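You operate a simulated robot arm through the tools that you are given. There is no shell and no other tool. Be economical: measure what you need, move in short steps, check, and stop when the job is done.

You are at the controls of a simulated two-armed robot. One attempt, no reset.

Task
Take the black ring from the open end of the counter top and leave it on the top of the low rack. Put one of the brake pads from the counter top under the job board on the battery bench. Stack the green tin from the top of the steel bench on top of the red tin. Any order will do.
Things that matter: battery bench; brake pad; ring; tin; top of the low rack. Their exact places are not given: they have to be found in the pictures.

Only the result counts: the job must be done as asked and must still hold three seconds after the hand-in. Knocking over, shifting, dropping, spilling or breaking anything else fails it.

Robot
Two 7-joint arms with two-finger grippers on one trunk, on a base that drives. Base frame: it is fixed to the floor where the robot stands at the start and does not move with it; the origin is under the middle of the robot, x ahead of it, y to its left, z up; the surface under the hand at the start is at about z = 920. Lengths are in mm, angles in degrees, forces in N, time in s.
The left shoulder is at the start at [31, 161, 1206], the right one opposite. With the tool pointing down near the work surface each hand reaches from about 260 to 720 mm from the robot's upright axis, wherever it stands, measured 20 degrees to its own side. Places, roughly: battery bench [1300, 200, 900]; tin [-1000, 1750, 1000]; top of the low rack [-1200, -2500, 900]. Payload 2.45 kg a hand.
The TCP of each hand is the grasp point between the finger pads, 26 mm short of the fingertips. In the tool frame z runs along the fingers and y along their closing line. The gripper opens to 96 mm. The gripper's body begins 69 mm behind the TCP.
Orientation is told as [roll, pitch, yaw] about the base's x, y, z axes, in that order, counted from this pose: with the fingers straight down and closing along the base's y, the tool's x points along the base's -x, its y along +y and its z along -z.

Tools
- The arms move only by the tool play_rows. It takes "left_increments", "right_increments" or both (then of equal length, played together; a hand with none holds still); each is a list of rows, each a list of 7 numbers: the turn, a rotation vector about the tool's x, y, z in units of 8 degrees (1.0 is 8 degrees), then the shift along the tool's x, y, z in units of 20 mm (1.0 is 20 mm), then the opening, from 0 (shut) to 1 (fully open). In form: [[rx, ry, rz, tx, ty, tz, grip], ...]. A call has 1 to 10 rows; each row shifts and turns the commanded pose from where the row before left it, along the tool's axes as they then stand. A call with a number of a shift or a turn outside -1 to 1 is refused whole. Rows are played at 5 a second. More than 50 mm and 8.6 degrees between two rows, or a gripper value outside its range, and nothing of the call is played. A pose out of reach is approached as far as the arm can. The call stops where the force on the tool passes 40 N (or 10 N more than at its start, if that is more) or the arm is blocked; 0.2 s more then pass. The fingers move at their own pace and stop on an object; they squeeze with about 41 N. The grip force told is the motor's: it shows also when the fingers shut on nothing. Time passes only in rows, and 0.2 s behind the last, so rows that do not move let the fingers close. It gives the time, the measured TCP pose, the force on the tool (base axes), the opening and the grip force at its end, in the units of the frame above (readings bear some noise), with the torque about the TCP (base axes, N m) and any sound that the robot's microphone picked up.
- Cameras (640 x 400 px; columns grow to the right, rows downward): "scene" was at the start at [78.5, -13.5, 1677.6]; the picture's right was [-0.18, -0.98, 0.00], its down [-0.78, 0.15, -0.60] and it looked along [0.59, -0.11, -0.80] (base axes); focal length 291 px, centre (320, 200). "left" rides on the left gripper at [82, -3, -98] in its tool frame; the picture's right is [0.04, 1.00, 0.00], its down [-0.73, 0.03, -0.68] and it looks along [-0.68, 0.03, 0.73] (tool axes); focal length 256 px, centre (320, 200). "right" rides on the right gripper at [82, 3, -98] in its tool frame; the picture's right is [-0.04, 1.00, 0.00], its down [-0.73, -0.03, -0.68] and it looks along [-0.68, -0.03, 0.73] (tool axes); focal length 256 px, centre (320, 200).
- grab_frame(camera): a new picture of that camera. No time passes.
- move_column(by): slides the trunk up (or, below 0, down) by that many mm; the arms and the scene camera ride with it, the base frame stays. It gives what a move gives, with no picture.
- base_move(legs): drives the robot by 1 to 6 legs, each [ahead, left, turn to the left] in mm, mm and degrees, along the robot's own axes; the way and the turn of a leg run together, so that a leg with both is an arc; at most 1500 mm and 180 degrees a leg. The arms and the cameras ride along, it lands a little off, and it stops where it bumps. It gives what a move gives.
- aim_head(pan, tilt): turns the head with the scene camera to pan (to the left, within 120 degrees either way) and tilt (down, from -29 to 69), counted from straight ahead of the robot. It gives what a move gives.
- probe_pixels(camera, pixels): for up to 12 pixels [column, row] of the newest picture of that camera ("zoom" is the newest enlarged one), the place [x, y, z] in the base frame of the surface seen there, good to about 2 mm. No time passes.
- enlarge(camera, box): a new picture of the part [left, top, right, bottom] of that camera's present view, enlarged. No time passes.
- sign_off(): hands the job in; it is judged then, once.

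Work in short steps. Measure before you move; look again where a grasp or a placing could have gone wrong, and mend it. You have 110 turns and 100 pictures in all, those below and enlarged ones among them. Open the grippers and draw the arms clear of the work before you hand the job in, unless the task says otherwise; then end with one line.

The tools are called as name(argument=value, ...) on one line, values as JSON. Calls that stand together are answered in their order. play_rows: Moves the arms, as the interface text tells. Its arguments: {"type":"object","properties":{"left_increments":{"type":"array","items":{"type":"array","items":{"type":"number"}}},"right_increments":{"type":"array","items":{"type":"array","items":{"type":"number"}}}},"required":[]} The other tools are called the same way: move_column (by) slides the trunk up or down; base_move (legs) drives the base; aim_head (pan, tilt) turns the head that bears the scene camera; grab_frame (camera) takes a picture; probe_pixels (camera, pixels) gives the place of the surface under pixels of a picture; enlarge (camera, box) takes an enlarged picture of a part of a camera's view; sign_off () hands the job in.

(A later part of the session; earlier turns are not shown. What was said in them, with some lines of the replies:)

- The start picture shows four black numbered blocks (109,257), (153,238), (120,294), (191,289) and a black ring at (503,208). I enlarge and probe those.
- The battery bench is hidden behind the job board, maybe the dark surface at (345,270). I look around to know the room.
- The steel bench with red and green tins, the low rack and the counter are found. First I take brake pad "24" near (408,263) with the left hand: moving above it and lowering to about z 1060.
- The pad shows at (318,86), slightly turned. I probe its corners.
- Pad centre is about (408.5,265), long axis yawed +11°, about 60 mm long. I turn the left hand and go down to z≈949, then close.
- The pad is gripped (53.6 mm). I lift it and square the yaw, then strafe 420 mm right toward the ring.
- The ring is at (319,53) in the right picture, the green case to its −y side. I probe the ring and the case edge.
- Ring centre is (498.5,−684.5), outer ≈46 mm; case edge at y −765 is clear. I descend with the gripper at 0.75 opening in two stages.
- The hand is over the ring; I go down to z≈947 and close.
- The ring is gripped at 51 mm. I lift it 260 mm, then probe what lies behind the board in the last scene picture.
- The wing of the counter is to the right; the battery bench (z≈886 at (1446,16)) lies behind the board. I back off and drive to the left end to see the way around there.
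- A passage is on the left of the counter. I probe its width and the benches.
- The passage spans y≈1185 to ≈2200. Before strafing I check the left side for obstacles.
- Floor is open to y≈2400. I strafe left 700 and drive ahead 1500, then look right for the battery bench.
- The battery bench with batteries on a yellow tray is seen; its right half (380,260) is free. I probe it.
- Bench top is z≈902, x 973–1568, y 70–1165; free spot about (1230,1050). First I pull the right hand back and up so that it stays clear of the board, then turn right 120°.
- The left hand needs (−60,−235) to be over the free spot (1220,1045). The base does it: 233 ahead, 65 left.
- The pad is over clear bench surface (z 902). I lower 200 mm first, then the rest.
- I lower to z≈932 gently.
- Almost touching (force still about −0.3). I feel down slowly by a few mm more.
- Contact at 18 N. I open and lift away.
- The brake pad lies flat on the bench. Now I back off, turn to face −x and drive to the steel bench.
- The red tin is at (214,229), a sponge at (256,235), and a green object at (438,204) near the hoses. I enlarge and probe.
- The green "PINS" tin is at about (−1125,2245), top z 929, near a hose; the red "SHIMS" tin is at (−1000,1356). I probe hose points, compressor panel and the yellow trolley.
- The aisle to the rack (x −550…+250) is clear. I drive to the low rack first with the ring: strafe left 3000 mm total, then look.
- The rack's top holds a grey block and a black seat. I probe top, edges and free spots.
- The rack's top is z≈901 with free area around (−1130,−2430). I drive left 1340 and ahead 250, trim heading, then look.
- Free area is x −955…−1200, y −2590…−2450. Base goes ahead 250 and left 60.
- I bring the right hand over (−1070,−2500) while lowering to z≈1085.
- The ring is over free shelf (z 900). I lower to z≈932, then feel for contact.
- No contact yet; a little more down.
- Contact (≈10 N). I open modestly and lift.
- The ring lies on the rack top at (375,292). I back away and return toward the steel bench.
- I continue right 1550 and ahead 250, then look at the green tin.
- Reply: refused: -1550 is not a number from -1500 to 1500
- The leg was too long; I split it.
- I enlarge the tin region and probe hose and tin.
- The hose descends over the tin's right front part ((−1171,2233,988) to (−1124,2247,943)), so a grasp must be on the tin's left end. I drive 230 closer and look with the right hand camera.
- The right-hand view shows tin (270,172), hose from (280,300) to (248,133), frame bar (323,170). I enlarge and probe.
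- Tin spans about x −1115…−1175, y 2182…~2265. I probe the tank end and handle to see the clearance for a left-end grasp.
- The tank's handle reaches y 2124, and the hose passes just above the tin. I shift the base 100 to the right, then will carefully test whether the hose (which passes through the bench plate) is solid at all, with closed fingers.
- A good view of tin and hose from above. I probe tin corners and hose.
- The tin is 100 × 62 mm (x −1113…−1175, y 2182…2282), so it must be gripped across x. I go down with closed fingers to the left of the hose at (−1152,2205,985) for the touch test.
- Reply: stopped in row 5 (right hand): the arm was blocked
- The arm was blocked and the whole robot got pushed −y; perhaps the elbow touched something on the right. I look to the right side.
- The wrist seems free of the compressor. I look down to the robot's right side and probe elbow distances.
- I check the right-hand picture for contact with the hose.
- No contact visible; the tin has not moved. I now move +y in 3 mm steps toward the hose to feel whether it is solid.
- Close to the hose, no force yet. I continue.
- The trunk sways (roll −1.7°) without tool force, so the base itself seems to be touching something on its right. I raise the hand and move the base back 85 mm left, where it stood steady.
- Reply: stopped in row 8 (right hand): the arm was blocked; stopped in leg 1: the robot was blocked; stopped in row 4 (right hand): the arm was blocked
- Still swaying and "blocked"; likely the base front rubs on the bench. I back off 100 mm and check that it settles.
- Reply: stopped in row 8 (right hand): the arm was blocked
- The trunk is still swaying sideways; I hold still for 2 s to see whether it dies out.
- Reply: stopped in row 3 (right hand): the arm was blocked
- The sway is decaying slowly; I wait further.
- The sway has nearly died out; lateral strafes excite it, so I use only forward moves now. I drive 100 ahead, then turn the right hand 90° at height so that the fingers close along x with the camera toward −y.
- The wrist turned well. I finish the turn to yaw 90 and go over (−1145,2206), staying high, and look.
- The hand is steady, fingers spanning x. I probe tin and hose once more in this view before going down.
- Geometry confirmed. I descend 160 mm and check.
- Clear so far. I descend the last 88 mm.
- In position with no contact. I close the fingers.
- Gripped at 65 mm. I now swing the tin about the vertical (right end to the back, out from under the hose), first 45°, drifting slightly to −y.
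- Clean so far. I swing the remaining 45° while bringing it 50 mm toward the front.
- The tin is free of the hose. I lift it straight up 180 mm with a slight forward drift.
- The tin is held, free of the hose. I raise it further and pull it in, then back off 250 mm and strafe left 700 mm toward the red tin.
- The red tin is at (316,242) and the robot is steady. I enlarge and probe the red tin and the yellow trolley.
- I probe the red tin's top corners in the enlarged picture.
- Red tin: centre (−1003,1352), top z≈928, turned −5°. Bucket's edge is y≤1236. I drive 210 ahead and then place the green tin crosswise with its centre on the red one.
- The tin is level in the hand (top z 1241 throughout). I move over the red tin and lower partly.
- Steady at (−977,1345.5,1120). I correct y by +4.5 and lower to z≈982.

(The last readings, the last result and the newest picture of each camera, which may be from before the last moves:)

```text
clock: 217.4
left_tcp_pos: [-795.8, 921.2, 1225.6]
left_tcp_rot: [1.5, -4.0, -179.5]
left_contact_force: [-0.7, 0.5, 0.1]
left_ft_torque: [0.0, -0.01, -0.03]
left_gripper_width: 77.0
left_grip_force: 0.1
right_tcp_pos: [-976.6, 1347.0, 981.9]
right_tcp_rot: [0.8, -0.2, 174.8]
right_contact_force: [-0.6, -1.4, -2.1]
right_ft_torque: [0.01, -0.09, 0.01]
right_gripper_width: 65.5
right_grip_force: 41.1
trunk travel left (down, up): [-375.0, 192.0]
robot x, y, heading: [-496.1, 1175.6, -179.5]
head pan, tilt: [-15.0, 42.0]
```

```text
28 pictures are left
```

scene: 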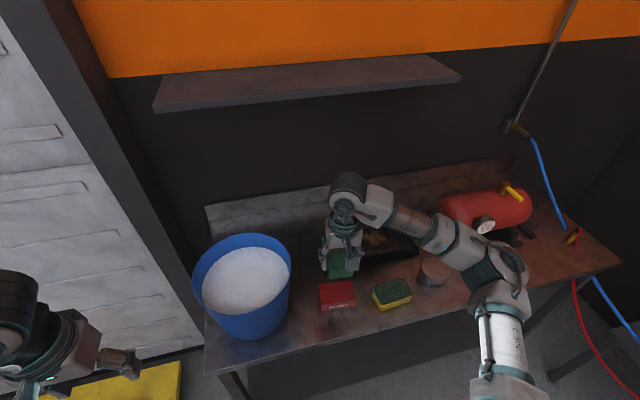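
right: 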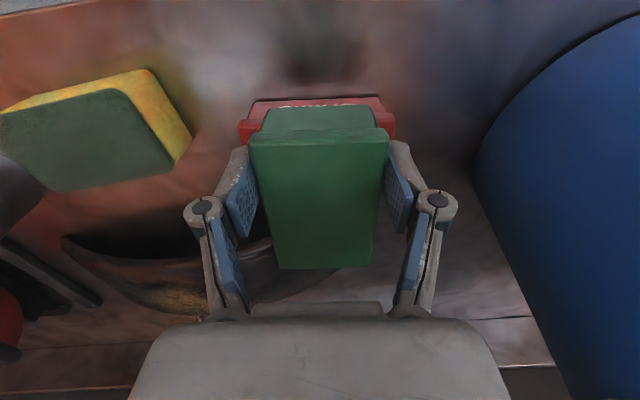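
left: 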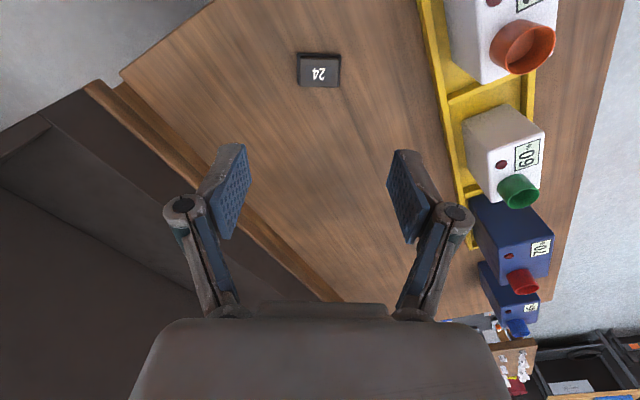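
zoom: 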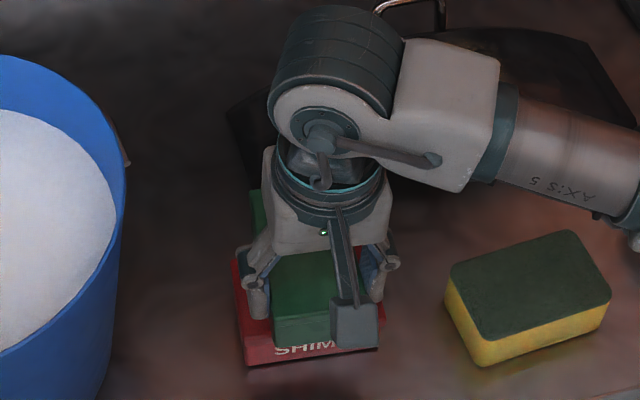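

Well centred over the red tin. I feel down in 2 mm steps.

play_rows(right_increments=[[0, 0, 0, 0, 0, 0.1, 0], [0, 0, 0, 0, 0, 0.1, 0], [0, 0, 0, 0, 0, 0.08, 0], [0, 0, 0, 0, 0, 0, 0]])

```text
clock: 218.4
left_tcp_pos: [-795.5, 922.2, 1226.8]
left_tcp_rot: [1.5, -4.1, -179.5]
left_contact_force: [-0.4, -0.8, -0.8]
left_ft_torque: [0.01, -0.01, -0.04]
left_gripper_width: 76.6
left_grip_force: 0.1
right_tcp_pos: [-977.0, 1347.0, 976.7]
right_tcp_rot: [0.8, -0.2, 174.7]
right_contact_force: [-1.0, -0.5, -2.8]
right_ft_torque: [-0.01, -0.06, 0.01]
right_gripper_width: 65.3
right_grip_force: 41.1
trunk travel left (down, up): [-375.0, 192.0]
robot x, y, heading: [-497.3, 1173.0, -179.2]
head pan, tilt: [-15.0, 42.0]
```

play_rows(right_increments=[[0, 0, 0, 0, 0, 0.05, 0], [0, 0, 0, 0, 0, 0.05, 0], [0, 0, 0, 0, 0, 0, 0]])

```text
clock: 219.2
left_tcp_pos: [-794.5, 920.7, 1227.0]
left_tcp_rot: [1.4, -4.1, -179.5]
left_contact_force: [-0.6, -0.6, 0.5]
left_ft_torque: [0.0, 0.0, 0.0]
left_gripper_width: 76.7
left_grip_force: 0.1
right_tcp_pos: [-977.5, 1348.0, 975.2]
right_tcp_rot: [0.8, -0.3, 174.7]
right_contact_force: [-1.9, 1.5, 10.9]
right_ft_torque: [0.52, -0.13, 0.09]
right_gripper_width: 65.4
right_grip_force: 40.8
trunk travel left (down, up): [-375.0, 192.0]
robot x, y, heading: [-498.8, 1173.2, -179.2]
head pan, tilt: [-15.0, 42.0]
```

Contact (11 N). I open the fingers and lift straight up.

play_rows(right_increments=[[0, 0, 0, 0, 0, -0.02, 0.75], [0, 0, 0, 0, 0, 0, 0.85], [0, 0, 0, 0, 0, 0, 0.85], [0, 0, 0, 0, 0, -0.5, 0.85], [0, 0, 0, 0, 0, -0.8, 0.85], [0, 0, 0, 0, 0, -1, 0.85], [0, 0, 0, 0, 0, -1, 0.85], [0, 0, 0, 0, 0, -1, 0.85], [0, 0, 0, 0, 0, -1, 0.85], [0, 0, 0, 0, 0, -1, 0.85]])

play_rows(right_increments=[[0, 0, 0, 0, 0, -1, 0.85], [0, 0, 0, 0, 0, -1, 0.85], [0, 0, 0, 0.5, 0, -1, 0.85], [0, 0, 0, 0.8, 0, -1, 0.85], [0, 0, 0, 1, 0, -1, 0.85], [0, 0, 0, 1, 0, -1, 0.85], [0, 0, 0, 1, 0, 0, 0.85], [0, 0, 0, 1, 0, 0, 0.85]])

grab_frame(camera="scene")

grab_frame(camera="right")

```text
clock: 221.4
left_tcp_pos: [-794.9, 920.7, 1226.9]
left_tcp_rot: [1.5, -4.1, -179.5]
left_contact_force: [-0.3, -0.1, 0.2]
left_ft_torque: [-0.01, 0.02, 0.0]
left_gripper_width: 76.7
left_grip_force: 0.0
right_tcp_pos: [-976.9, 1348.6, 1100.9]
right_tcp_rot: [0.7, -0.2, 174.7]
right_contact_force: [0.2, 0.7, -0.3]
right_ft_torque: [0.0, -0.01, 0.02]
right_gripper_width: 81.7
right_grip_force: 0.1
trunk travel left (down, up): [-375.0, 192.0]
robot x, y, heading: [-498.5, 1173.0, -179.2]
head pan, tilt: [-15.0, 42.0]
```

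```text
clock: 223.2
left_tcp_pos: [-795.1, 921.0, 1227.2]
left_tcp_rot: [1.5, -4.1, -179.4]
left_contact_force: [1.0, 0.6, 0.1]
left_ft_torque: [-0.02, 0.01, 0.02]
left_gripper_width: 76.7
left_grip_force: 0.1
right_tcp_pos: [-870.0, 1340.5, 1220.6]
right_tcp_rot: [0.7, -0.3, 174.8]
right_contact_force: [-0.3, 0.4, 0.7]
right_ft_torque: [0.04, 0.04, 0.02]
right_gripper_width: 81.6
right_grip_force: 0.0
trunk travel left (down, up): [-375.0, 192.0]
robot x, y, heading: [-501.3, 1169.4, -179.6]
head pan, tilt: [-15.0, 42.0]
```

```text
27 pictures are left
```

scene: 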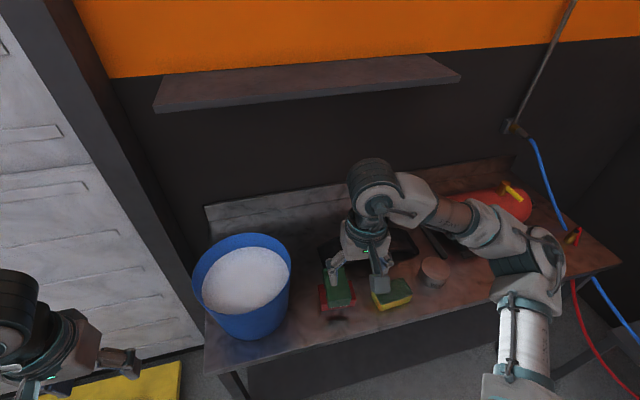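

```text
26 pictures are left
```

right: 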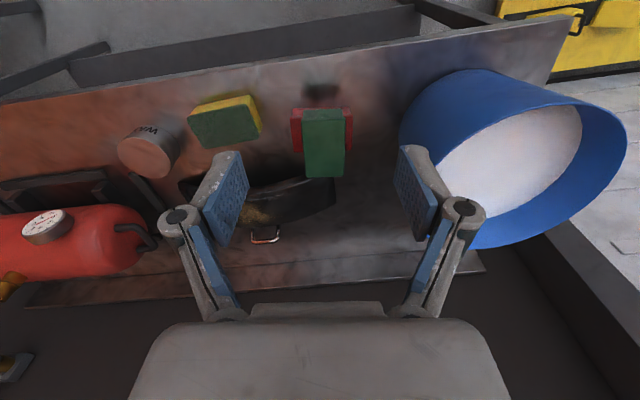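

The green tin sits crosswise on the red one. I back the robot off and check the stack.

base_move(legs=[[-300, 0, 0]])

grab_frame(camera="scene")

enlarge(camera="scene", box=[240, 170, 400, 270])

```text
clock: 225.3
left_tcp_pos: [-499.0, 924.7, 1226.8]
left_tcp_rot: [1.5, -4.0, -179.4]
left_contact_force: [-0.7, 0.6, 0.1]
left_ft_torque: [-0.03, 0.0, -0.02]
left_gripper_width: 76.9
left_grip_force: 0.0
right_tcp_pos: [-574.1, 1343.9, 1219.4]
right_tcp_rot: [0.7, -0.1, 174.7]
right_contact_force: [0.3, -0.4, 0.4]
right_ft_torque: [0.03, -0.04, -0.01]
right_gripper_width: 81.6
right_grip_force: 0.1
trunk travel left (down, up): [-375.0, 192.0]
robot x, y, heading: [-199.4, 1177.9, -179.3]
head pan, tilt: [-15.0, 42.0]
```

```text
25 pictures are left
```

scene: 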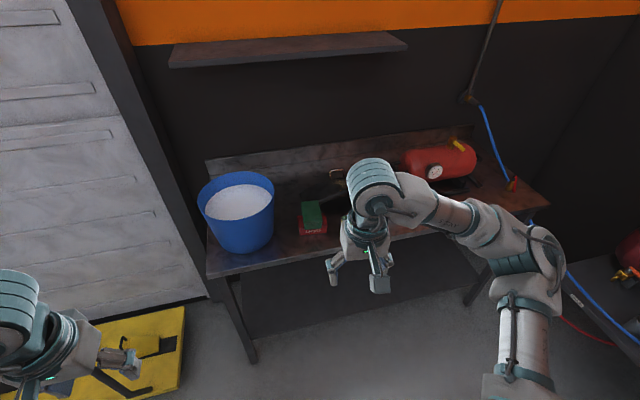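

```text
4.00 times, centred on (320, 220) of scene
```

zoom: 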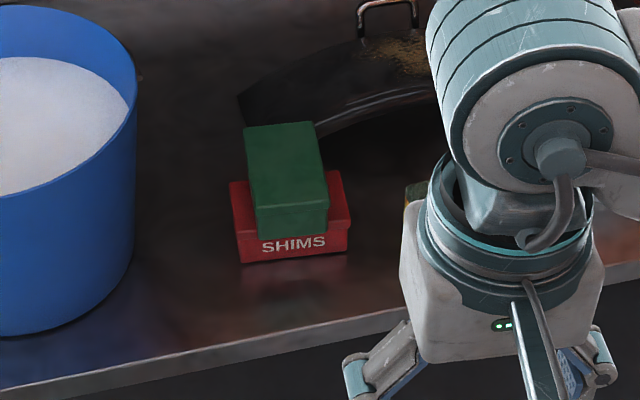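

The stack is stable and level, the ring and brake pad were seen in place, and both grippers are open and clear. I hand the job in.

sign_off()

```text
The job is handed in.
```

All three jobs are done and handed in: the black ring is on the low rack top, a "24" brake pad is on the battery bench, and the green tin sits crosswise on the red tin.
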